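You operate a simulated robot arm through the tools that you are given. There is no shell and no other tool. Be economical: measure what you need, move in short steps, check, and stop when the job is done.

You run a simulated robot arm. Do the job below in one go: nothing can be reset, and whatever is moved stays where it is left.

TASK
Wipe the spill off the bench, lid the tin and stand it on the tin tray.
Fine: use the cloth, then drop it in the wash pail; press the lid on tin No. 3 and stand it on the tin tray. Set down upright: sample tin.

It is judged by the outcome, as a careful person would: the job done as asked, and still so three seconds after it is handed in. It fails if anything else is knocked over, pushed out of place, dropped, spilled or broken. Lids that push on must go on centred and level and be pressed home; caps that screw on are set level and turned clockwise until they are tight. Flat cloth is picked up by pressing the open fingertips on it (5 to 10 N) and closing them slowly along it; thin cloth reads only 2 to 8 mm in the jaws.

THE ROBOT
A 7-joint arm with a two-finger parallel gripper, fixed in place. Base frame: the origin is at the foot of the arm, x ahead of it, y to its left, z up. Readings come in m, rad, newtons and seconds.
With the tool pointing down near the work surface it reaches from about 0.46 to 0.92 m from the base axis. Its first joint turns from -2.007 to 2.007 rad. Payload 3.91 kg.
The TCP is the grasp point between the finger pads, 0.03 m short of the fingertips. In the tool frame z runs along the fingers and y along their closing line. The gripper opens to 0.11 m. The fingers are 0.02 m wide and 0.01 m thick; the gripper's body (0.048 by 0.112 m) begins 0.055 m behind the TCP.
Orientation is that of the tool frame in the base frame, as a unit quaternion [x, y, z, w]. With the fingers straight down and closing along the base's y, the tool's x points along the base's -x, its y along +y and its z along -z.

THE INTERFACE
- The arm moves only by the tool move_arm. Its argument "moves" is a list of rows, each an object (a shift or turn left out is 0, a gripper value left out holds the last) with "angular": the turn, a rotation vector about the tool's x, y, z in rad, a list of three; "xyz": the shift along the tool's x, y, z in m, a list of three; "grip": the finger opening in m, from 0 to 0.11. In form: [{"angular": [wx, wy, wz], "xyz": [dx, dy, dz], "grip": grip}, ...]. A call has 1 to 12 rows; each row is the pose to reach, as a shift and turn from the pose commanded when the call began, along the tool's axes at that moment. Each row takes 0.2 s and may step no farther than 0.05 m and 0.15 rad from the row before; otherwise, or with a gripper value out of range, the whole call is refused. A pose out of reach is approached as far as the arm can. The call stops where the force on the tool passes 40 N (or 10 N more than at its start, if that is more) or the arm is blocked; 0.2 s more then pass. The fingers move at their own pace (about 0.153 m/s each) and stop on an object; they squeeze with about 41 N. The grip force told is the motor's: it shows also when the fingers shut on nothing. Time passes only in rows, and 0.2 s behind the last, so rows that repeat a pose let the fingers close. The reply holds the time, the measured pose of the TCP, the force on the tool along the base axes, the opening and the grip force, in the units named above and with some noise, with the torque about the TCP (base axes, N m) and any sound that the robot's microphone picked up.
- Cameras (640 x 400 px; columns grow to the right, rows downward): "scene" is fixed at [0.2032, 0.5058, 1.4093]; the picture's right is [-0.79, -0.61, 0.00], its down [-0.42, 0.55, -0.72] and it looks along [0.44, -0.57, -0.69] (base axes); focal length 214 px, centre (320, 200). "wrist" rides on the gripper at [0.072, 0.017, -0.103] in the tool frame; the picture's right is [-0.23, 0.97, 0.00], its down [-0.76, -0.18, -0.62] and it looks along [-0.61, -0.14, 0.78] (tool axes); focal length 222 px, centre (320, 200). There is no depth. A picture from a camera that has moved, and an enlarged one, comes with that camera's place and axes in the base frame and with its lens. The place of the scene camera against the robot may be out by one fixed shift of up to 0.025 m in any direction.
- get_image(camera): a new picture of that camera. No time passes.
- raise_lower(by): slides the trunk up (or, below 0, down) by that many m; the arm rides with it, the base frame stays. It gives what a move gives, with no picture.
- zoom(camera, box): a new picture of the part [left, top, right, bottom] of that camera's present view, enlarged. No time passes.
- sign_off(): hands the job in; it is judged then, once.

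Go step by step. Nothing tells you positions but the pictures and the camera data: compare them with the known pose of the tool, close in by small moves and look again before you grip or let go. The budget is 120 turns and 76 pictures, counting those below and the enlarged ones. Unless the task says otherwise, let go and move clear before handing in, and close with one line.

The tools are called after "Request:" as name(argument=value, ...) on one line, values as JSON. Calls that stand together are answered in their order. move_arm: Moves the arm, as the interface text tells. Its arguments: {"type":"object","properties":{"moves":{"type":"array","items":{"type":"object","properties":{"angular":{"type":"array","items":{"type":"number"}},"xyz":{"type":"array","items":{"type":"number"}},"grip":{"type":"number"}}}}},"required":["moves"]} The other tools are called the same way: raise_lower (by) slides the trunk up or down; get_image (camera) takes a picture; zoom (camera, box) takes an enlarged picture of a part of a camera's view; sign_off () hands the job in.

At the start:

```text
t: 0.0
tcp_pos: [0.5179, -0.14, 1.2107]
ee_rot: [0.001, 1.0, 0.0, 0.001]
wrist_force: [-0.1, -0.5, 0.7]
wrist_torque: [0.02, 0.0, 0.0]
gripper_width: 0.1101
grasp_force: 0.0
trunk travel left (down, up): [-0.775, 0.215]
```

scene: 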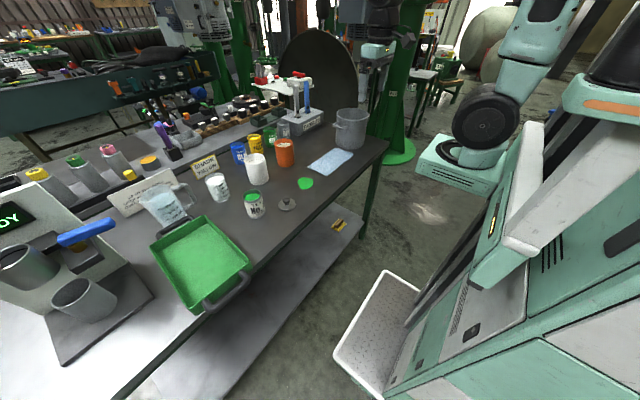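
wrist: 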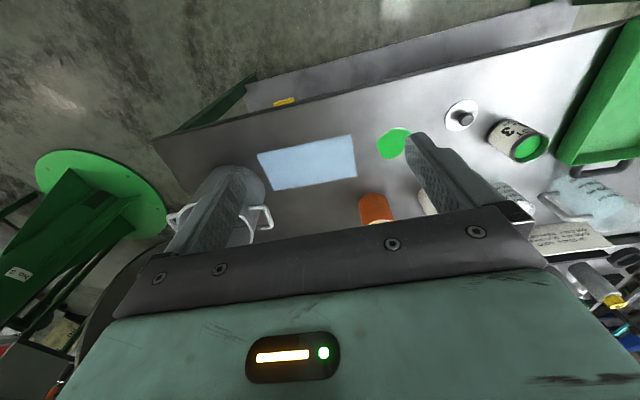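

I see a bench with a green spill, a blue cloth, a grey pail, tin No. 3 with green contents, its lid, and a green tray. I'll zoom in to measure.

Request:
zoom(camera="scene", box=[220, 90, 400, 220])

Request:
zoom(camera="scene", box=[90, 140, 310, 320])

Request:
zoom(camera="wrist", box=[240, 60, 640, 300])

```text
3.08 times, centred on (310, 155) of scene
camera zoom: at [0.2032, 0.5058, 1.4093], right [-0.79, -0.61, 0.0], down [-0.42, 0.55, -0.72], along [0.44, -0.57, -0.69], focal length 660 px, centre (351, 338)
```

zoom: 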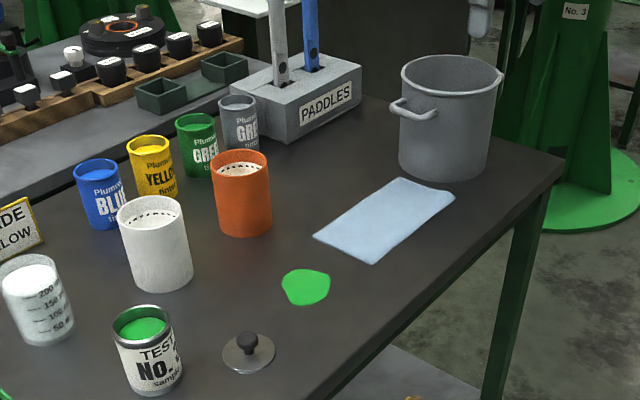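

```text
2.22 times, centred on (200, 230) of scene
camera zoom: at [0.2032, 0.5058, 1.4093], right [-0.79, -0.61, 0.0], down [-0.42, 0.55, -0.72], along [0.44, -0.57, -0.69], focal length 477 px, centre (587, 133)
```

zoom: 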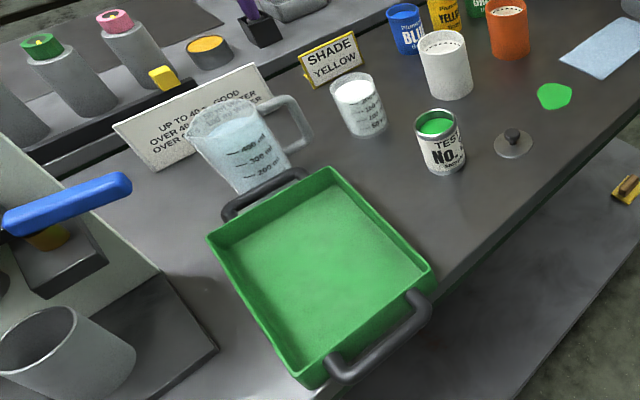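

```text
1.60 times, centred on (440, 180) of wrist
camera zoom: at [0.4446, -0.1222, 1.3134], right [0.23, 0.97, 0.0], down [0.76, -0.18, 0.62], along [0.61, -0.14, -0.78], focal length 355 px, centre (128, 232)
```

zoom: 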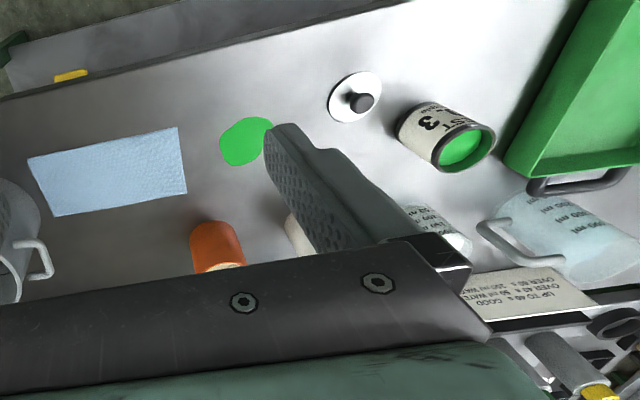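

Bench top seems near z≈0.85, the cloth is centred near (0.69,-0.20), the spill near (0.68,-0.01), the lid near (0.66,0.12). I'll lower the trunk a bit and look again for better measurements.

Request:
raise_lower(by=-0.1)

Request:
get_image(camera="wrist")

```text
t: 1.3
tcp_pos: [0.5176, -0.1399, 1.1103]
ee_rot: [0.001, 1.0, 0.0, 0.0]
wrist_force: [0.2, 0.7, -0.5]
wrist_torque: [-0.02, 0.02, -0.01]
gripper_width: 0.1101
grasp_force: 0.0
trunk travel left (down, up): [-0.675, 0.315]
```

```text
70 pictures are left
camera wrist: at [0.4446, -0.1222, 1.2134], right [0.23, 0.97, 0.0], down [0.76, -0.18, 0.62], along [0.61, -0.14, -0.78], focal length 222 px, centre (320, 200)
```

wrist: 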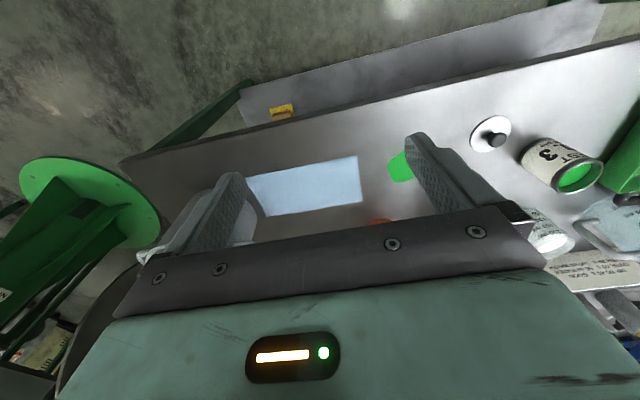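

The bench runs parallel to y with its front edge near x≈0.56. I move above the cloth's +y part with the fingers partly open, and look from both sides.

Request:
move_arm(moves=[{"xyz": [-0.04, 0, 0.02], "grip": 0.07}, {"xyz": [-0.08, -0.005, 0.05]}, {"xyz": [-0.12, -0.01, 0.08]}, {"xyz": [-0.15, -0.01, 0.115]}, {"xyz": [-0.175, -0.01, 0.15]}, {"xyz": [-0.175, -0.01, 0.15]}])

Request:
get_image(camera="wrist")

Request:
zoom(camera="scene", box=[220, 80, 420, 220])

```text
refused: row 2 steps farther than a row can; nothing moved
```

```text
69 pictures are left
camera wrist: at [0.4446, -0.1222, 1.2134], right [0.23, 0.97, 0.0], down [0.76, -0.18, 0.62], along [0.61, -0.14, -0.78], focal length 222 px, centre (320, 200)
```

wrist: 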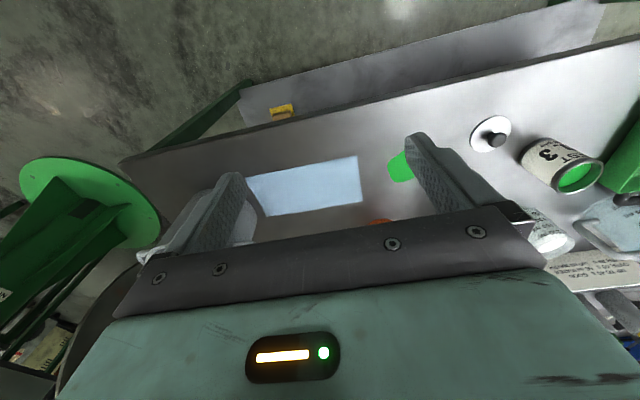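

```text
2.86 times, centred on (320, 150) of scene
camera zoom: at [0.2032, 0.5058, 1.4093], right [-0.79, -0.61, 0.0], down [-0.42, 0.55, -0.72], along [0.44, -0.57, -0.69], focal length 613 px, centre (320, 343)
```

zoom: 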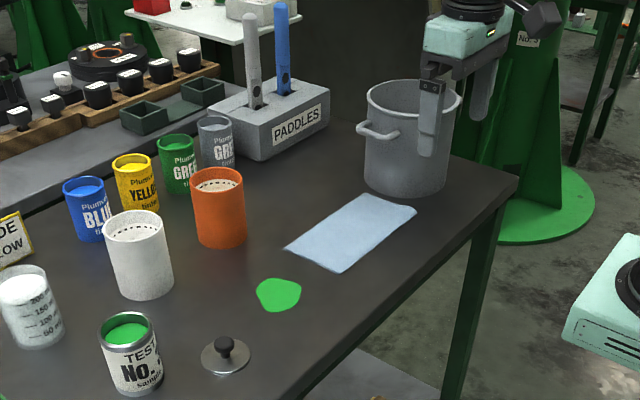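

The step was too long and refused, nothing moved. I repeat it in shorter rows.

Request:
move_arm(moves=[{"xyz": [-0.03, 0, 0.02], "grip": 0.07}, {"xyz": [-0.065, -0.002, 0.045]}, {"xyz": [-0.1, -0.004, 0.07]}, {"xyz": [-0.135, -0.006, 0.1]}, {"xyz": [-0.16, -0.008, 0.13]}, {"xyz": [-0.175, -0.01, 0.15]}, {"xyz": [-0.175, -0.01, 0.15]}])

Request:
get_image(camera="wrist")

Request:
zoom(camera="scene", box=[220, 80, 420, 220])

```text
t: 2.9
tcp_pos: [0.692, -0.1491, 0.9591]
ee_rot: [0.001, 1.0, 0.0, 0.0]
wrist_force: [0.1, -0.1, -0.4]
wrist_torque: [-0.05, 0.01, -0.02]
gripper_width: 0.07
grasp_force: 0.1
trunk travel left (down, up): [-0.675, 0.315]
```

```text
67 pictures are left
camera wrist: at [0.6195, -0.1319, 1.0636], right [0.23, 0.97, 0.0], down [0.76, -0.18, 0.62], along [0.61, -0.14, -0.78], focal length 222 px, centre (320, 200)
```

wrist: 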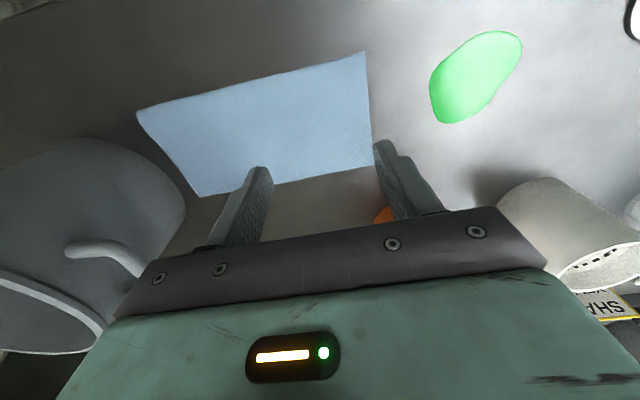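

```text
2.86 times, centred on (320, 150) of scene
camera zoom: at [0.2032, 0.5058, 1.4093], right [-0.79, -0.61, 0.0], down [-0.42, 0.55, -0.72], along [0.44, -0.57, -0.69], focal length 613 px, centre (320, 343)
```

zoom: 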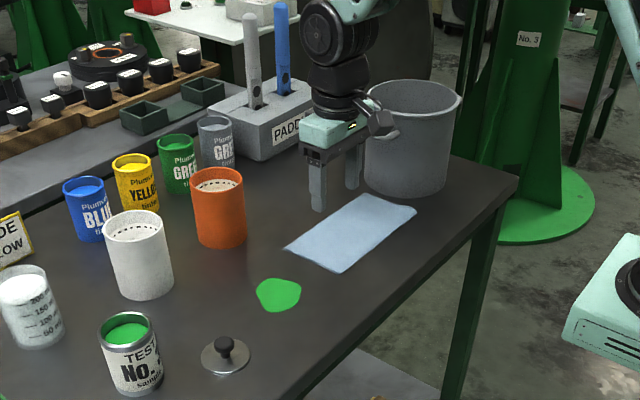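

Bench top ≈0.85; the cloth spans x 0.645–0.75, y −0.31 to −0.10; the spill is x 0.655–0.72, y −0.05 to 0.02. I descend to just above the cloth, then feel for it.

Request:
move_arm(moves=[{"xyz": [-0.005, 0, 0.035]}, {"xyz": [-0.005, 0, 0.06]}, {"xyz": [-0.005, 0, 0.07]}, {"xyz": [-0.005, 0, 0.07]}])

Request:
get_image(camera="wrist")

```text
t: 3.9
tcp_pos: [0.697, -0.1494, 0.8898]
ee_rot: [0.001, 1.0, 0.001, 0.0]
wrist_force: [-0.2, -0.3, 0.3]
wrist_torque: [-0.01, -0.02, 0.0]
gripper_width: 0.0699
grasp_force: 0.0
trunk travel left (down, up): [-0.675, 0.315]
```

```text
65 pictures are left
camera wrist: at [0.6245, -0.1322, 0.9932], right [0.23, 0.97, 0.0], down [0.76, -0.18, 0.62], along [0.61, -0.14, -0.78], focal length 222 px, centre (320, 200)
```

wrist: 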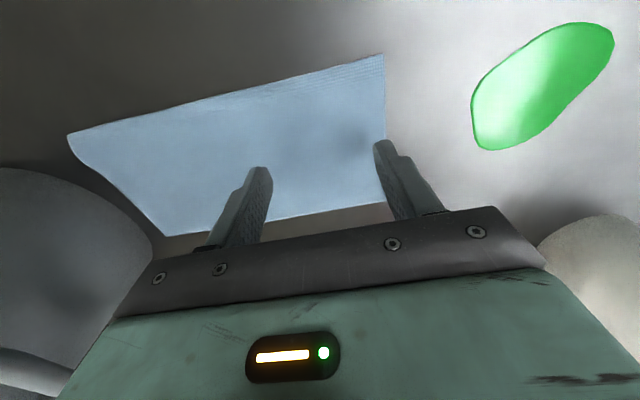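

Right finger is close to the cloth's edge, so I shift 15 mm toward −y and then lower in small steps.

Request:
move_arm(moves=[{"xyz": [0, -0.015, 0]}, {"xyz": [0, -0.015, 0.003]}, {"xyz": [0, -0.015, 0.005]}, {"xyz": [0, -0.015, 0.006]}])

```text
t: 4.9
tcp_pos: [0.6964, -0.165, 0.8845]
ee_rot: [0.0, 1.0, 0.001, 0.0]
wrist_force: [0.8, -0.5, -0.7]
wrist_torque: [0.0, 0.0, 0.01]
gripper_width: 0.0702
grasp_force: 0.0
trunk travel left (down, up): [-0.675, 0.315]
```

Request:
move_arm(moves=[{"xyz": [0, 0, 0.001]}, {"xyz": [0, 0, 0.002]}])

```text
t: 5.5
tcp_pos: [0.6981, -0.1643, 0.8822]
ee_rot: [0.001, 1.0, -0.001, -0.001]
wrist_force: [-0.3, 0.3, -0.4]
wrist_torque: [-0.01, 0.02, -0.01]
gripper_width: 0.0701
grasp_force: 0.1
trunk travel left (down, up): [-0.675, 0.315]
```

No contact yet; continuing down a millimetre at a time.

Request:
move_arm(moves=[{"xyz": [0, 0, 0.001]}, {"xyz": [0, 0, 0.002]}])

```text
t: 6.1
tcp_pos: [0.6978, -0.163, 0.881]
ee_rot: [0.001, 1.0, 0.0, 0.001]
wrist_force: [-0.4, -0.1, 0.4]
wrist_torque: [0.02, -0.01, 0.02]
gripper_width: 0.0701
grasp_force: 0.0
trunk travel left (down, up): [-0.675, 0.315]
```

Still no contact; a little further.

Request:
move_arm(moves=[{"xyz": [0, 0, 0.001]}, {"xyz": [0, 0, 0.002]}])

```text
t: 6.7
tcp_pos: [0.6978, -0.1651, 0.8784]
ee_rot: [0.001, 1.0, 0.001, 0.001]
wrist_force: [0.0, -0.4, 0.4]
wrist_torque: [-0.01, -0.01, -0.01]
gripper_width: 0.0699
grasp_force: 0.1
trunk travel left (down, up): [-0.675, 0.315]
```

Request:
move_arm(moves=[{"xyz": [0, 0, 0.001]}, {"xyz": [0, 0, 0.002]}, {"xyz": [0, 0, 0.003]}])

Request:
zoom(camera="wrist", box=[160, 80, 480, 280])

```text
t: 7.5
tcp_pos: [0.6973, -0.1646, 0.8748]
ee_rot: [0.002, 1.0, 0.0, 0.0]
wrist_force: [-0.5, 1.1, 0.2]
wrist_torque: [-0.01, 0.01, 0.0]
gripper_width: 0.0699
grasp_force: 0.0
trunk travel left (down, up): [-0.675, 0.315]
```

```text
2.00 times, centred on (320, 180) of wrist
camera zoom: at [0.6249, -0.1474, 0.9786], right [0.23, 0.97, 0.0], down [0.76, -0.18, 0.62], along [0.61, -0.14, -0.78], focal length 444 px, centre (320, 240)
```

zoom: 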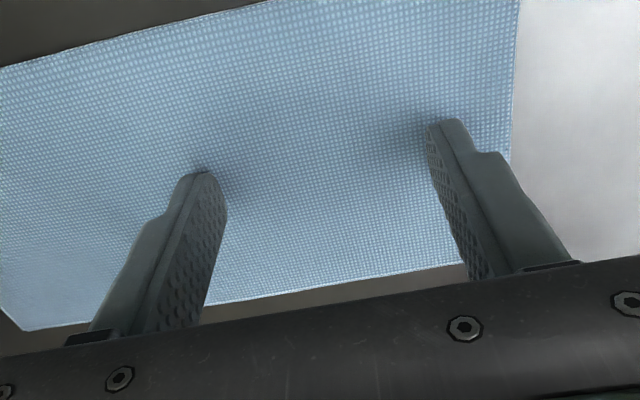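

Contact shadows are near the tips, so only a few millimetres remain.

Request:
move_arm(moves=[{"xyz": [0, 0, 0.001]}, {"xyz": [0, 0, 0.002]}, {"xyz": [0, 0, 0.003]}])

```text
t: 8.3
tcp_pos: [0.6979, -0.165, 0.872]
ee_rot: [0.001, 1.0, 0.0, 0.0]
wrist_force: [-0.2, 0.0, 1.9]
wrist_torque: [-0.06, -0.01, -0.03]
gripper_width: 0.07
grasp_force: 0.0
trunk travel left (down, up): [-0.675, 0.315]
```

Request:
move_arm(moves=[{"xyz": [0, 0, 0.0005]}, {"xyz": [0, 0, 0.001]}])

```text
t: 8.9
tcp_pos: [0.6975, -0.1652, 0.8717]
ee_rot: [0.002, 1.0, -0.001, 0.001]
wrist_force: [-1.9, -0.5, 14.3]
wrist_torque: [0.08, 0.06, 0.01]
gripper_width: 0.0697
grasp_force: 0.0
trunk travel left (down, up): [-0.675, 0.315]
```

Contact: 14 N, a bit too much. I back off 0.5 mm and close slowly.

Request:
move_arm(moves=[{"xyz": [0, 0, -0.0005]}, {"xyz": [0, 0, -0.0005], "grip": 0.064}])

```text
t: 9.5
tcp_pos: [0.6971, -0.1641, 0.8718]
ee_rot: [0.0, 1.0, 0.0, 0.001]
wrist_force: [1.0, 0.1, 12.5]
wrist_torque: [0.12, 0.01, -0.02]
gripper_width: 0.0632
grasp_force: 0.2
trunk travel left (down, up): [-0.675, 0.315]
```

Request:
move_arm(moves=[{"xyz": [0, 0, -0.0004]}, {"xyz": [0, 0, -0.0004], "grip": 0.057}])

```text
t: 10.1
tcp_pos: [0.6971, -0.1652, 0.8713]
ee_rot: [0.0, 1.0, 0.0, 0.0]
wrist_force: [-0.1, -0.9, 9.9]
wrist_torque: [0.07, 0.01, 0.0]
gripper_width: 0.0559
grasp_force: 0.1
trunk travel left (down, up): [-0.675, 0.315]
```

Request:
move_arm(moves=[{"xyz": [0, 0, -0.0002], "grip": 0.05}, {"xyz": [0, 0, -0.0002], "grip": 0.043}, {"xyz": [0, 0, -0.0002], "grip": 0.036}, {"xyz": [0, 0, -0.0002], "grip": 0.03}])

Request:
zoom(camera="wrist", box=[160, 80, 480, 280])

```text
t: 11.1
tcp_pos: [0.6972, -0.1644, 0.8724]
ee_rot: [0.0, 1.0, 0.0, 0.0]
wrist_force: [0.0, 0.3, 6.2]
wrist_torque: [0.01, 0.02, 0.0]
gripper_width: 0.0298
grasp_force: 0.1
trunk travel left (down, up): [-0.675, 0.315]
```

```text
2.00 times, centred on (320, 180) of wrist
camera zoom: at [0.6244, -0.1473, 0.9755], right [0.23, 0.97, 0.0], down [0.76, -0.18, 0.62], along [0.61, -0.14, -0.78], focal length 444 px, centre (320, 240)
```

zoom: 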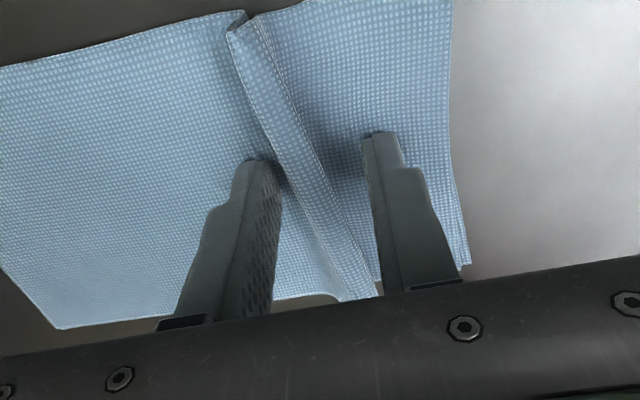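

The cloth is ridging between the fingers. I keep closing.

Request:
move_arm(moves=[{"grip": 0.024}, {"grip": 0.018}, {"grip": 0.012}, {"grip": 0.006}, {"grip": 0.0}, {"grip": 0.0}, {"grip": 0.0}])

Request:
zoom(camera="wrist", box=[160, 80, 480, 280])

```text
t: 12.7
tcp_pos: [0.6972, -0.1647, 0.8734]
ee_rot: [0.0, 1.0, 0.001, 0.0]
wrist_force: [-0.3, 0.6, 4.2]
wrist_torque: [-0.01, 0.02, 0.0]
gripper_width: 0.0032
grasp_force: 41.1
trunk travel left (down, up): [-0.675, 0.315]
```

```text
2.00 times, centred on (320, 180) of wrist
camera zoom: at [0.6245, -0.1473, 0.9756], right [0.23, 0.97, 0.0], down [0.76, -0.18, 0.62], along [0.61, -0.14, -0.78], focal length 444 px, centre (320, 240)
```

zoom: 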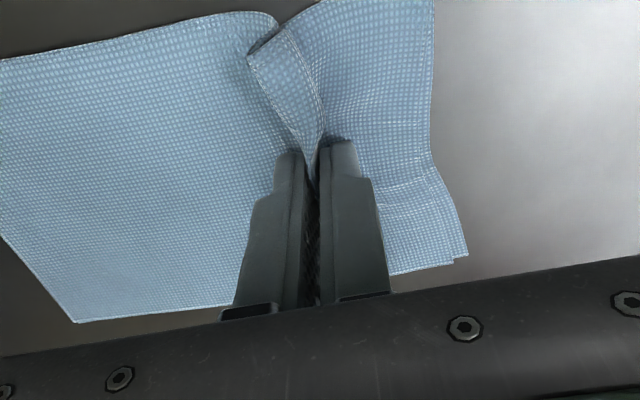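

Cloth held (3.2 mm, 41 N). I drag it along the bench, lightly pressed, onto and across the spill.

Request:
move_arm(moves=[{"xyz": [0, 0.02, 0]}, {"xyz": [0.002, 0.04, 0]}, {"xyz": [0.004, 0.06, 0]}, {"xyz": [0.006, 0.08, 0]}, {"xyz": [0.008, 0.1, 0]}, {"xyz": [0.009, 0.115, 0]}, {"xyz": [0.009, 0.13, 0]}, {"xyz": [0.009, 0.145, 0]}, {"xyz": [0.009, 0.16, 0]}, {"xyz": [0.009, 0.175, 0]}])

Request:
get_image(camera="wrist")

Request:
zoom(camera="scene", box=[220, 80, 420, 220])

```text
t: 14.9
tcp_pos: [0.6871, 0.0102, 0.8733]
ee_rot: [0.0, 1.0, 0.0, 0.0]
wrist_force: [0.5, -0.8, 9.2]
wrist_torque: [-0.02, -0.01, 0.01]
gripper_width: 0.0029
grasp_force: 40.8
trunk travel left (down, up): [-0.675, 0.315]
```

```text
61 pictures are left
camera wrist: at [0.6151, 0.0282, 0.9755], right [0.23, 0.97, 0.0], down [0.76, -0.18, 0.62], along [0.61, -0.14, -0.78], focal length 222 px, centre (320, 200)
```

wrist: 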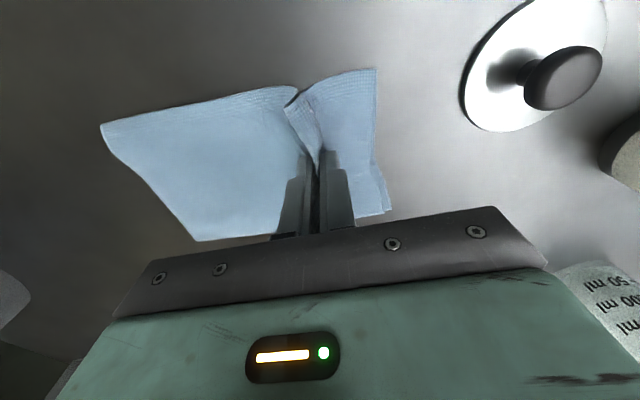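

```text
2.86 times, centred on (320, 150) of scene
camera zoom: at [0.2032, 0.5058, 1.4093], right [-0.79, -0.61, 0.0], down [-0.42, 0.55, -0.72], along [0.44, -0.57, -0.69], focal length 613 px, centre (320, 343)
```

zoom: 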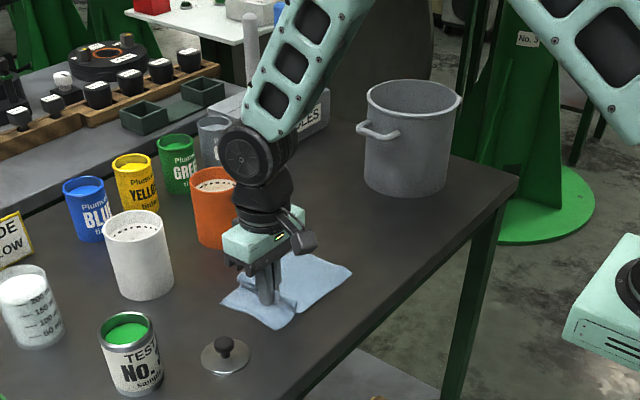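

The cloth covers the spill and the forces are fine. I do back and forth passes across its width, then drag back to look.

Request:
move_arm(moves=[{"xyz": [-0.02, 0, 0]}, {"xyz": [-0.025, -0.03, 0]}, {"xyz": [-0.025, -0.06, 0]}, {"xyz": [-0.01, -0.065, 0]}, {"xyz": [0.0, -0.04, 0]}, {"xyz": [0.0, 0.0, 0]}, {"xyz": [0.022, 0.0, 0]}, {"xyz": [0.022, -0.03, 0]}, {"xyz": [0.022, -0.06, 0]}, {"xyz": [0.0, -0.08, 0]}, {"xyz": [0.0, -0.12, 0]}, {"xyz": [0.0, -0.16, 0]}])

Request:
get_image(camera="wrist")

Request:
zoom(camera="scene", box=[220, 80, 420, 220])

```text
t: 17.5
tcp_pos: [0.6877, -0.15, 0.8724]
ee_rot: [0.0, 1.0, 0.0, -0.001]
wrist_force: [0.5, -0.5, 2.4]
wrist_torque: [-0.06, 0.04, 0.01]
gripper_width: 0.0031
grasp_force: 41.0
trunk travel left (down, up): [-0.675, 0.315]
```

```text
59 pictures are left
camera wrist: at [0.6157, -0.1329, 0.9757], right [0.23, 0.97, 0.0], down [0.76, -0.18, 0.62], along [0.61, -0.14, -0.78], focal length 222 px, centre (320, 200)
```

wrist: 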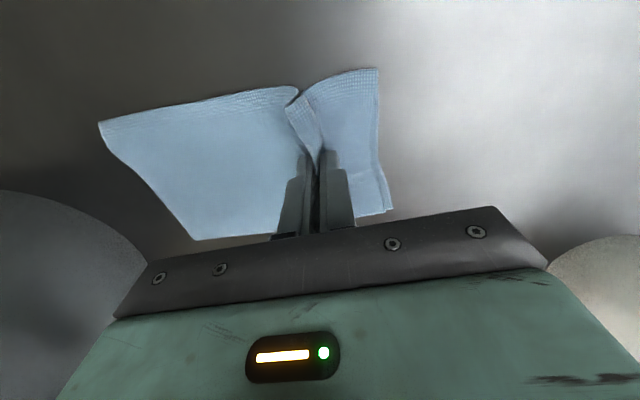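

```text
2.86 times, centred on (320, 150) of scene
camera zoom: at [0.2032, 0.5058, 1.4093], right [-0.79, -0.61, 0.0], down [-0.42, 0.55, -0.72], along [0.44, -0.57, -0.69], focal length 613 px, centre (320, 343)
```

zoom: 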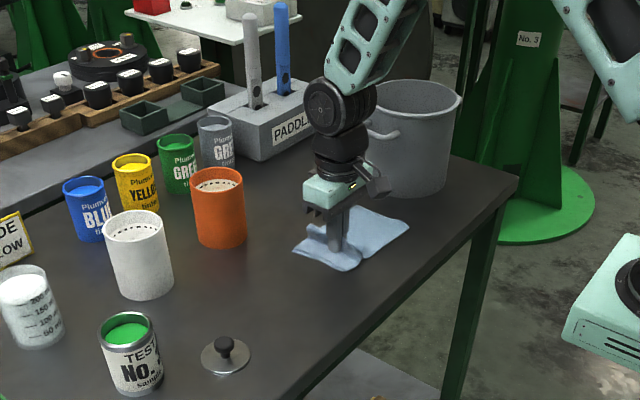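

The spill is gone. The pail is centred near (0.735,−0.43), rim ≈0.975. I lift straight up with the trunk to clear its rim.

Request:
raise_lower(by=0.29)

Request:
get_image(camera="wrist")

Request:
get_image(camera="scene")

```text
t: 20.4
tcp_pos: [0.6886, -0.1492, 1.1622]
ee_rot: [0.001, 1.0, 0.001, 0.0]
wrist_force: [-0.1, 0.5, 0.5]
wrist_torque: [-0.04, -0.02, 0.04]
gripper_width: 0.0031
grasp_force: 40.9
trunk travel left (down, up): [-0.965, 0.025]
```

```text
57 pictures are left
camera wrist: at [0.6158, -0.133, 1.2655], right [0.23, 0.97, 0.0], down [0.76, -0.18, 0.62], along [0.61, -0.14, -0.78], focal length 222 px, centre (320, 200)
```

wrist: 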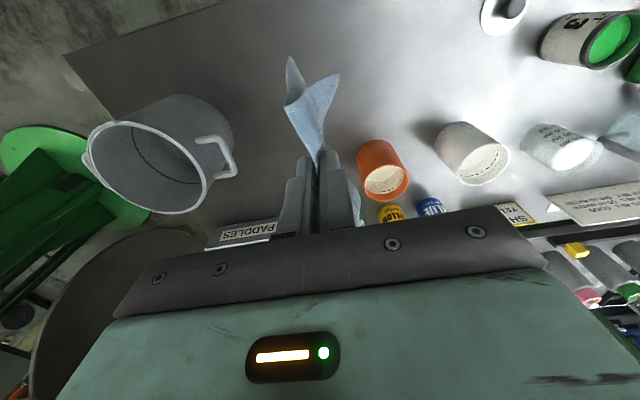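

```text
56 pictures are left
```

scene: 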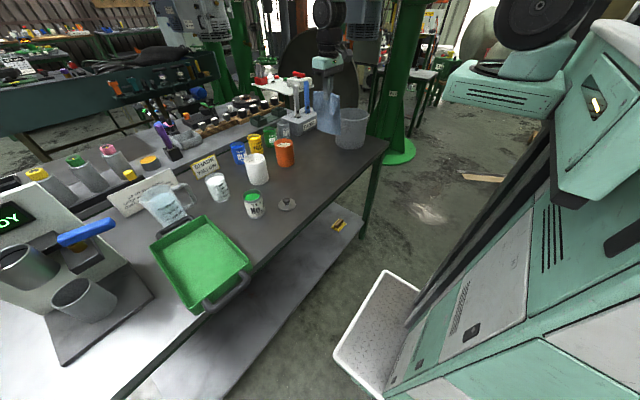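

Rim centre from here is about (0.725,−0.427). The cloth hangs in one bunch. I carry it over the pail.

Request:
move_arm(moves=[{"xyz": [-0.005, -0.03, 0]}, {"xyz": [-0.01, -0.06, 0]}, {"xyz": [-0.015, -0.09, 0]}, {"xyz": [-0.02, -0.12, 0]}, {"xyz": [-0.025, -0.15, 0]}, {"xyz": [-0.03, -0.18, 0]}, {"xyz": [-0.034, -0.21, 0]}, {"xyz": [-0.038, -0.24, 0]}, {"xyz": [-0.04, -0.262, 0]}, {"xyz": [-0.04, -0.278, 0]}, {"xyz": [-0.04, -0.278, 0]}, {"xyz": [-0.04, -0.278, 0]}])

Request:
get_image(camera="wrist")

Request:
zoom(camera="scene", box=[260, 40, 440, 180])

```text
t: 23.1
tcp_pos: [0.7277, -0.4286, 1.1632]
ee_rot: [0.002, 1.0, 0.0, 0.0]
wrist_force: [-0.2, 0.5, -0.4]
wrist_torque: [-0.01, -0.02, 0.07]
gripper_width: 0.003
grasp_force: 40.8
trunk travel left (down, up): [-0.965, 0.025]
```

```text
55 pictures are left
camera wrist: at [0.6557, -0.4111, 1.2658], right [0.23, 0.97, 0.0], down [0.76, -0.18, 0.62], along [0.61, -0.14, -0.78], focal length 222 px, centre (320, 200)
```

wrist: 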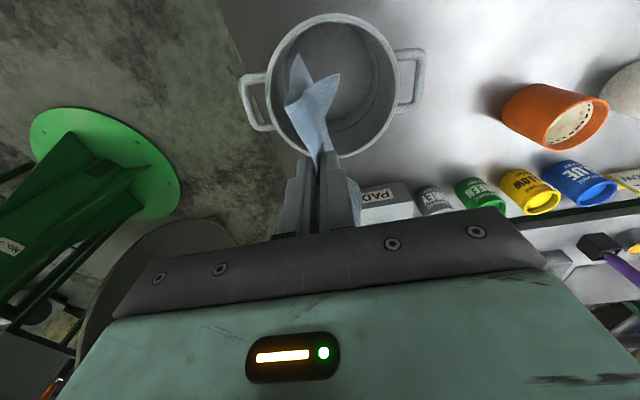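

```text
2.86 times, centred on (350, 110) of scene
camera zoom: at [0.2032, 0.5058, 1.4093], right [-0.79, -0.61, 0.0], down [-0.42, 0.55, -0.72], along [0.44, -0.57, -0.69], focal length 613 px, centre (234, 457)
```

zoom: 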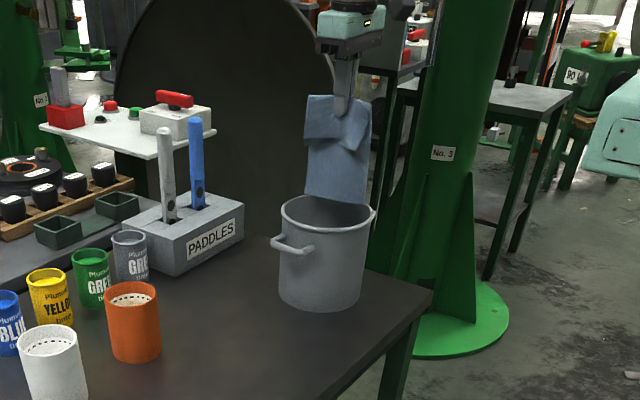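

The rim centre now reads (0.718,−0.415), so I trim by about 1 cm and lower the cloth into the pail.

Request:
move_arm(moves=[{"xyz": [0.008, 0.012, 0]}, {"xyz": [0.008, 0.012, 0]}])

Request:
raise_lower(by=-0.1)

Request:
get_image(camera="wrist")

Request:
zoom(camera="scene", box=[260, 40, 440, 180])

```text
t: 23.6
tcp_pos: [0.7205, -0.4165, 1.1618]
ee_rot: [0.001, 1.0, -0.001, 0.0]
wrist_force: [-0.3, -1.0, 0.1]
wrist_torque: [0.01, 0.02, 0.02]
gripper_width: 0.0031
grasp_force: 41.4
trunk travel left (down, up): [-0.965, 0.025]
```

```text
t: 25.0
tcp_pos: [0.7204, -0.4158, 1.062]
ee_rot: [0.001, 1.0, 0.0, 0.0]
wrist_force: [0.2, 0.2, -0.1]
wrist_torque: [0.03, 0.02, 0.0]
gripper_width: 0.0032
grasp_force: 41.4
trunk travel left (down, up): [-0.865, 0.125]
```

```text
53 pictures are left
camera wrist: at [0.6478, -0.3987, 1.1656], right [0.23, 0.97, 0.0], down [0.76, -0.18, 0.62], along [0.61, -0.14, -0.78], focal length 222 px, centre (320, 200)
```

wrist: 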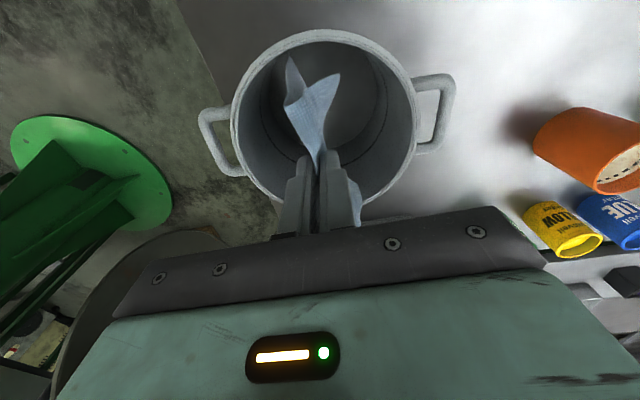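

```text
2.86 times, centred on (350, 110) of scene
camera zoom: at [0.2032, 0.5058, 1.4093], right [-0.79, -0.61, 0.0], down [-0.42, 0.55, -0.72], along [0.44, -0.57, -0.69], focal length 613 px, centre (234, 457)
```

zoom: 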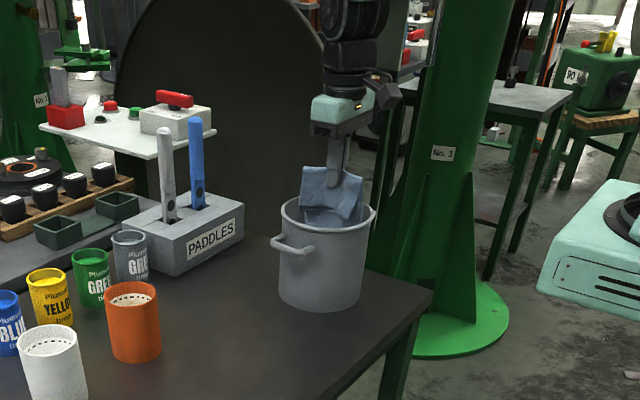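

The cloth is entering the pail. I lower further, to fingertips below the rim, and release.

Request:
raise_lower(by=-0.09)

Request:
zoom(camera="scene", box=[260, 40, 440, 180])

Request:
get_image(camera="wrist")

```text
t: 26.2
tcp_pos: [0.7203, -0.4156, 0.9726]
ee_rot: [0.001, 1.0, 0.0, 0.0]
wrist_force: [-0.5, -0.2, -0.3]
wrist_torque: [0.0, 0.03, -0.02]
gripper_width: 0.0029
grasp_force: 41.1
trunk travel left (down, up): [-0.775, 0.215]
```

```text
2.86 times, centred on (350, 110) of scene
camera zoom: at [0.2032, 0.5058, 1.4093], right [-0.79, -0.61, 0.0], down [-0.42, 0.55, -0.72], along [0.44, -0.57, -0.69], focal length 613 px, centre (234, 457)
```

zoom: 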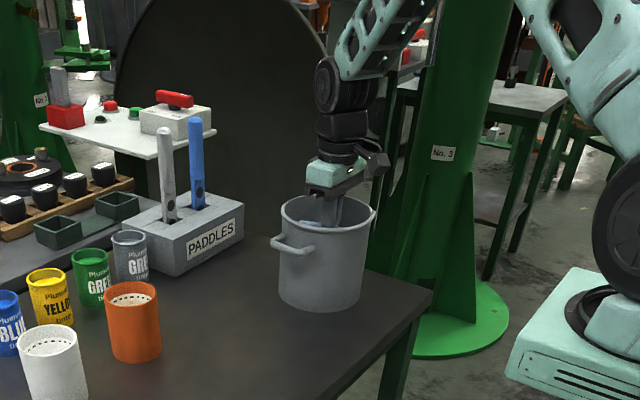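

```text
50 pictures are left
camera wrist: at [0.6478, -0.3987, 1.0755], right [0.23, 0.97, 0.0], down [0.76, -0.18, 0.62], along [0.61, -0.14, -0.78], focal length 222 px, centre (320, 200)
```

wrist: 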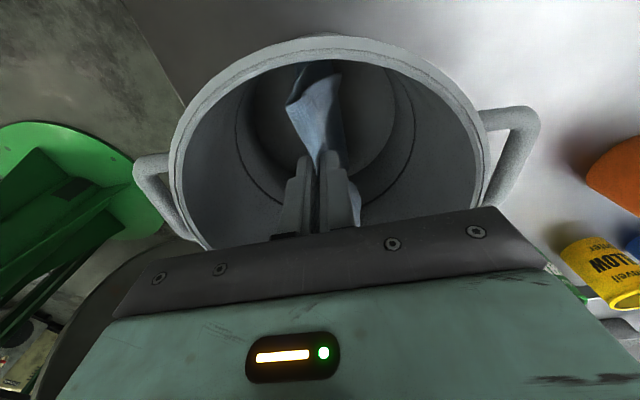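

Well inside the pail. Release with a modest opening, then lift away.

Request:
move_arm(moves=[{"grip": 0.03}, {"grip": 0.05}, {"grip": 0.05}, {"grip": 0.05}, {"grip": 0.05}])

Request:
raise_lower(by=0.14)

Request:
get_image(camera="wrist")

Request:
zoom(camera="scene", box=[260, 40, 440, 180])

```text
t: 27.4
tcp_pos: [0.7197, -0.416, 0.9714]
ee_rot: [0.001, 1.0, 0.0, 0.001]
wrist_force: [-0.2, -0.1, -1.0]
wrist_torque: [-0.02, 0.03, -0.03]
gripper_width: 0.0498
grasp_force: 0.1
trunk travel left (down, up): [-0.775, 0.215]
```

```text
t: 29.1
tcp_pos: [0.7199, -0.4151, 1.1115]
ee_rot: [0.0, 1.0, 0.0, 0.0]
wrist_force: [0.8, 0.0, -0.1]
wrist_torque: [0.01, -0.02, 0.02]
gripper_width: 0.0499
grasp_force: 0.1
trunk travel left (down, up): [-0.915, 0.075]
```

```text
49 pictures are left
camera wrist: at [0.6478, -0.3986, 1.2154], right [0.23, 0.97, 0.0], down [0.76, -0.18, 0.62], along [0.61, -0.14, -0.78], focal length 222 px, centre (320, 200)
```

wrist: 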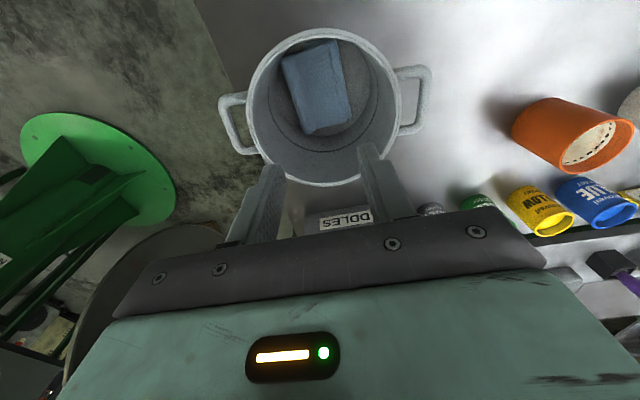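

```text
2.86 times, centred on (350, 110) of scene
camera zoom: at [0.2032, 0.5058, 1.4093], right [-0.79, -0.61, 0.0], down [-0.42, 0.55, -0.72], along [0.44, -0.57, -0.69], focal length 613 px, centre (234, 457)
```

zoom: 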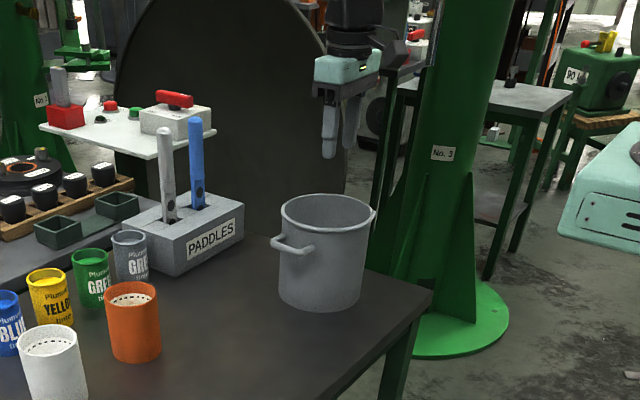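

Cloth lies fully in the pail. Now I travel toward the lid and tin, staying high.

Request:
move_arm(moves=[{"xyz": [0.006, 0.043, 0]}, {"xyz": [0.012, 0.086, 0]}, {"xyz": [0.018, 0.129, 0]}, {"xyz": [0.024, 0.172, 0]}, {"xyz": [0.03, 0.215, 0]}, {"xyz": [0.036, 0.258, 0]}, {"xyz": [0.042, 0.301, 0]}, {"xyz": [0.048, 0.344, 0]}, {"xyz": [0.054, 0.387, 0]}, {"xyz": [0.06, 0.43, 0]}, {"xyz": [0.065, 0.473, 0]}, {"xyz": [0.07, 0.515, 0]}])

Request:
get_image(camera="wrist")

```text
t: 31.7
tcp_pos: [0.6516, 0.1004, 1.1115]
ee_rot: [0.001, 1.0, 0.0, 0.0]
wrist_force: [-0.1, -0.8, 0.2]
wrist_torque: [0.02, 0.02, -0.03]
gripper_width: 0.0503
grasp_force: 0.0
trunk travel left (down, up): [-0.915, 0.075]
```

```text
47 pictures are left
camera wrist: at [0.578, 0.1166, 1.2152], right [0.23, 0.97, 0.0], down [0.76, -0.18, 0.62], along [0.61, -0.14, -0.78], focal length 222 px, centre (320, 200)
```

wrist: 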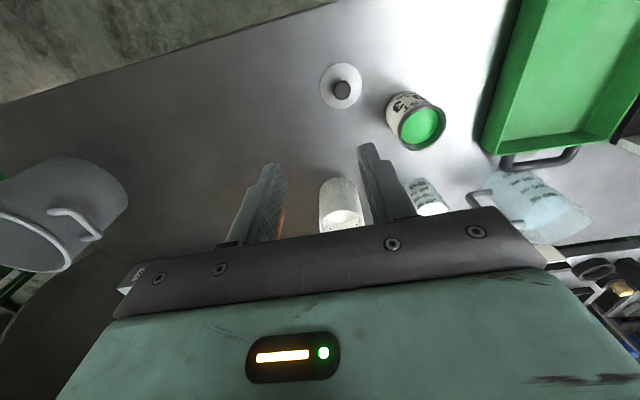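

Request:
zoom(camera="wrist", box=[290, 40, 490, 165])

Request:
zoom(camera="scene", box=[225, 170, 325, 232])

```text
3.20 times, centred on (390, 102) of wrist
camera zoom: at [0.578, 0.1166, 1.2152], right [0.23, 0.97, 0.0], down [0.76, -0.18, 0.62], along [0.61, -0.14, -0.78], focal length 711 px, centre (96, 512)
```

zoom: 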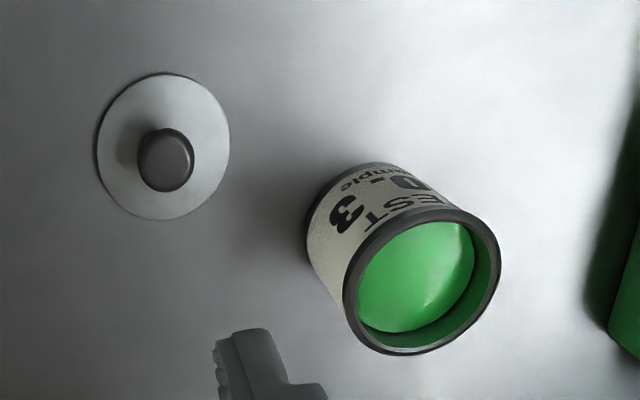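

```text
6.40 times, centred on (275, 201) of scene
camera zoom: at [0.2032, 0.5058, 1.4093], right [-0.79, -0.61, 0.0], down [-0.42, 0.55, -0.72], along [0.44, -0.57, -0.69], focal length 1373 px, centre (608, 194)
```

zoom: 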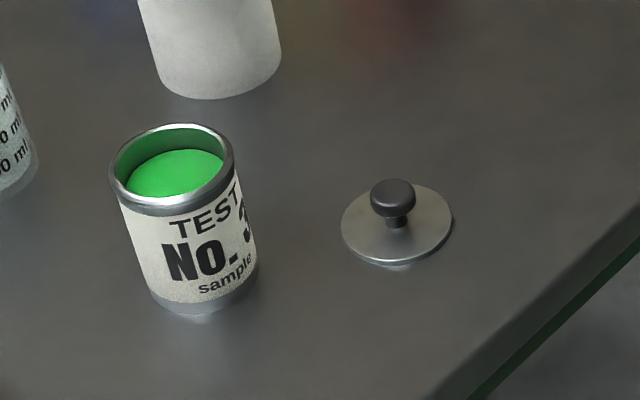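

Lid at about (0.659,0.131), knob ~24 mm wide; tin centred near (0.719,0.226), rim z≈0.92. I go above the lid and lower part way.

Request:
move_arm(moves=[{"xyz": [-0.004, 0.015, 0.03]}, {"xyz": [-0.0075, 0.0305, 0.06]}, {"xyz": [-0.0075, 0.0305, 0.1]}, {"xyz": [-0.0075, 0.0305, 0.14]}, {"xyz": [-0.0075, 0.0305, 0.17]}, {"xyz": [-0.0075, 0.0305, 0.17]}])

Request:
get_image(camera="wrist")

Request:
zoom(camera="scene", box=[225, 150, 355, 232])

```text
t: 33.1
tcp_pos: [0.6589, 0.1293, 0.9427]
ee_rot: [0.001, 1.0, 0.0, 0.0]
wrist_force: [0.4, -0.6, -0.1]
wrist_torque: [0.03, -0.03, -0.01]
gripper_width: 0.05
grasp_force: 0.1
trunk travel left (down, up): [-0.915, 0.075]
```

```text
44 pictures are left
camera wrist: at [0.586, 0.1462, 1.0455], right [0.23, 0.97, 0.0], down [0.76, -0.18, 0.62], along [0.61, -0.14, -0.78], focal length 222 px, centre (320, 200)
```

wrist: 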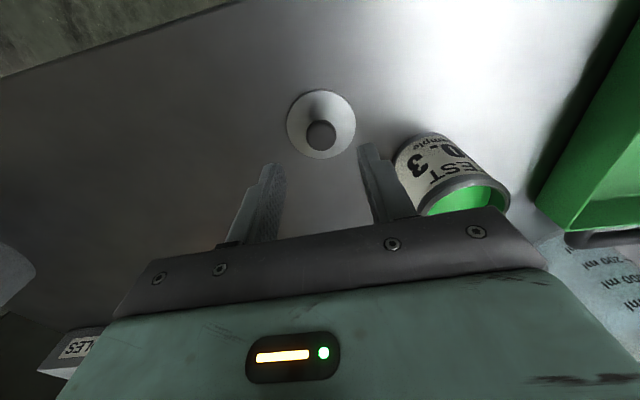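

```text
4.88 times, centred on (290, 191) of scene
camera zoom: at [0.2032, 0.5058, 1.4093], right [-0.79, -0.61, 0.0], down [-0.42, 0.55, -0.72], along [0.44, -0.57, -0.69], focal length 1046 px, centre (466, 244)
```

zoom: 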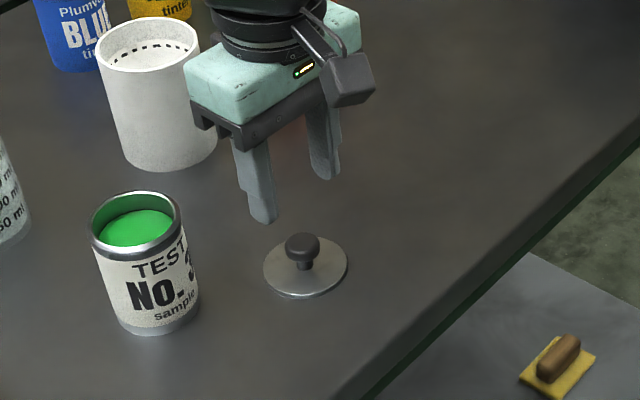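

Lid measured again at (0.657,0.131). I lower to put the fingertips just above the plate.

Request:
move_arm(moves=[{"xyz": [0.002, 0.0015, 0.025]}, {"xyz": [0.002, 0.0015, 0.045]}, {"xyz": [0.002, 0.0015, 0.056]}, {"xyz": [0.002, 0.0015, 0.059]}, {"xyz": [0.002, 0.0015, 0.059]}])

Request:
zoom(camera="wrist", box=[200, 60, 440, 210])

Request:
zoom(camera="scene", box=[225, 150, 355, 232])

```text
t: 34.3
tcp_pos: [0.6561, 0.1313, 0.8824]
ee_rot: [0.001, 1.0, 0.0, 0.0]
wrist_force: [0.5, -0.1, -0.2]
wrist_torque: [0.01, 0.01, 0.0]
gripper_width: 0.0502
grasp_force: 0.0
trunk travel left (down, up): [-0.915, 0.075]
```

```text
2.67 times, centred on (320, 135) of wrist
camera zoom: at [0.5843, 0.1483, 0.9863], right [0.23, 0.97, 0.0], down [0.76, -0.18, 0.62], along [0.61, -0.14, -0.78], focal length 592 px, centre (320, 373)
```

zoom: 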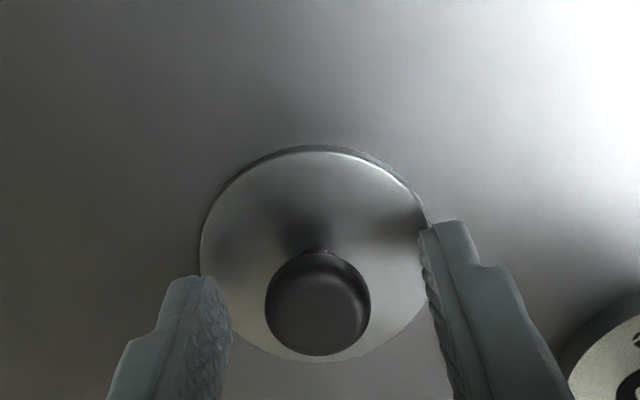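

```text
4.88 times, centred on (290, 191) of scene
camera zoom: at [0.2032, 0.5058, 1.4093], right [-0.79, -0.61, 0.0], down [-0.42, 0.55, -0.72], along [0.44, -0.57, -0.69], focal length 1046 px, centre (466, 244)
```

zoom: 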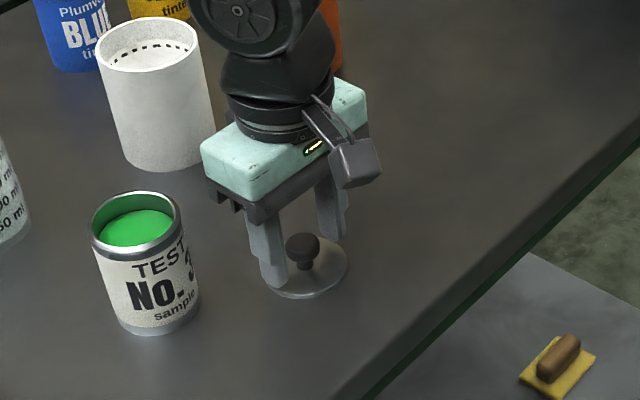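

Knob is centred between the fingers. I close slowly.

Request:
move_arm(moves=[{"grip": 0.04}, {"grip": 0.032}, {"grip": 0.026}, {"grip": 0.022}, {"grip": 0.015}, {"grip": 0.01}, {"grip": 0.01}])

Request:
zoom(camera="wrist", box=[200, 60, 440, 210])

```text
t: 35.9
tcp_pos: [0.6572, 0.1307, 0.8824]
ee_rot: [0.001, 1.0, 0.0, 0.0]
wrist_force: [-1.0, 0.4, 0.4]
wrist_torque: [-0.02, 0.0, 0.01]
gripper_width: 0.0229
grasp_force: 41.3
trunk travel left (down, up): [-0.915, 0.075]
```

```text
2.67 times, centred on (320, 135) of wrist
camera zoom: at [0.5843, 0.1482, 0.9864], right [0.23, 0.97, 0.0], down [0.76, -0.18, 0.62], along [0.61, -0.14, -0.78], focal length 592 px, centre (320, 373)
```

zoom: 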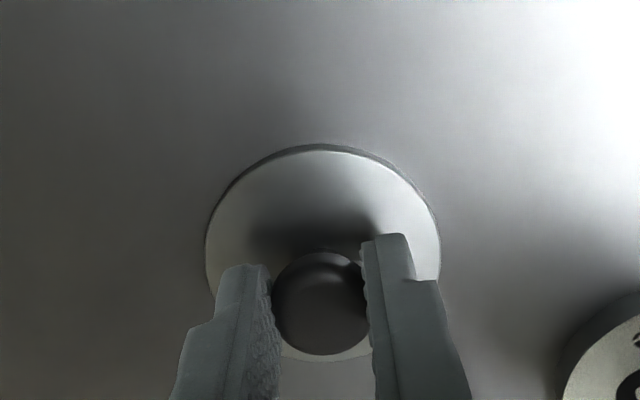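

Lid held by the knob (22.9 mm). I lift 11 cm and re-measure the tin.

Request:
move_arm(moves=[{"xyz": [0, 0, -0.01]}, {"xyz": [0, 0, -0.04]}, {"xyz": [0, 0, -0.08]}, {"xyz": [0, 0, -0.12]}, {"xyz": [0, 0, -0.14]}, {"xyz": [0, 0, -0.14]}])

Request:
get_image(camera="wrist")

Request:
zoom(camera="scene", box=[225, 150, 355, 232])

```text
t: 37.3
tcp_pos: [0.6557, 0.1311, 1.0244]
ee_rot: [0.0, 1.0, 0.0, -0.001]
wrist_force: [0.2, 0.3, -0.8]
wrist_torque: [-0.04, -0.01, 0.0]
gripper_width: 0.0225
grasp_force: 41.1
trunk travel left (down, up): [-0.915, 0.075]
```

```text
39 pictures are left
camera wrist: at [0.5835, 0.1481, 1.1272], right [0.23, 0.97, 0.0], down [0.76, -0.18, 0.62], along [0.61, -0.14, -0.78], focal length 222 px, centre (320, 200)
```

wrist: 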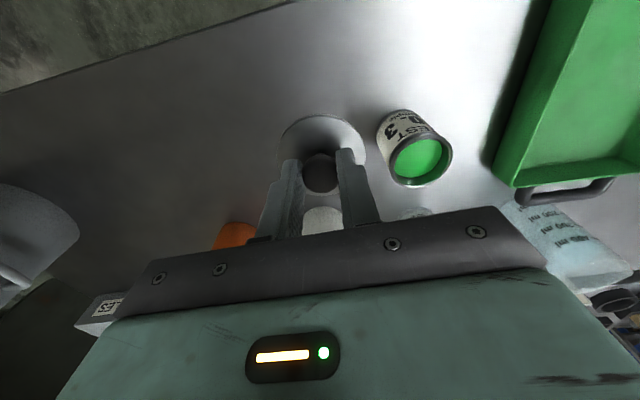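

```text
4.88 times, centred on (290, 191) of scene
camera zoom: at [0.2032, 0.5058, 1.4093], right [-0.79, -0.61, 0.0], down [-0.42, 0.55, -0.72], along [0.44, -0.57, -0.69], focal length 1046 px, centre (466, 244)
```

zoom: 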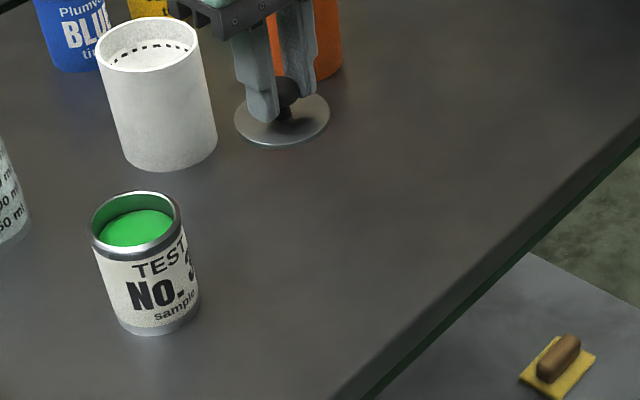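

Request:
zoom(camera="wrist", box=[360, 90, 480, 200])

```text
3.64 times, centred on (420, 145) of wrist
camera zoom: at [0.5835, 0.1481, 1.1272], right [0.23, 0.97, 0.0], down [0.76, -0.18, 0.62], along [0.61, -0.14, -0.78], focal length 808 px, centre (-44, 400)
```

zoom: 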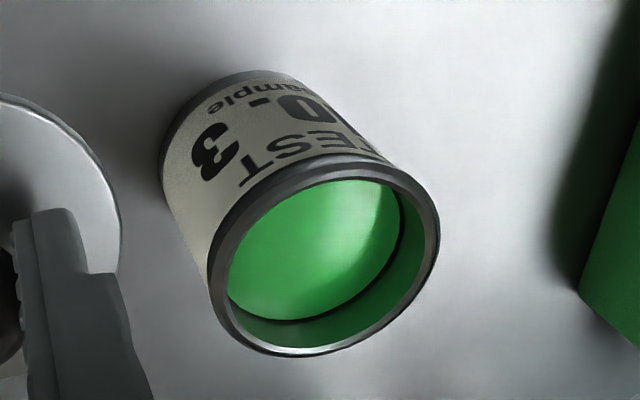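

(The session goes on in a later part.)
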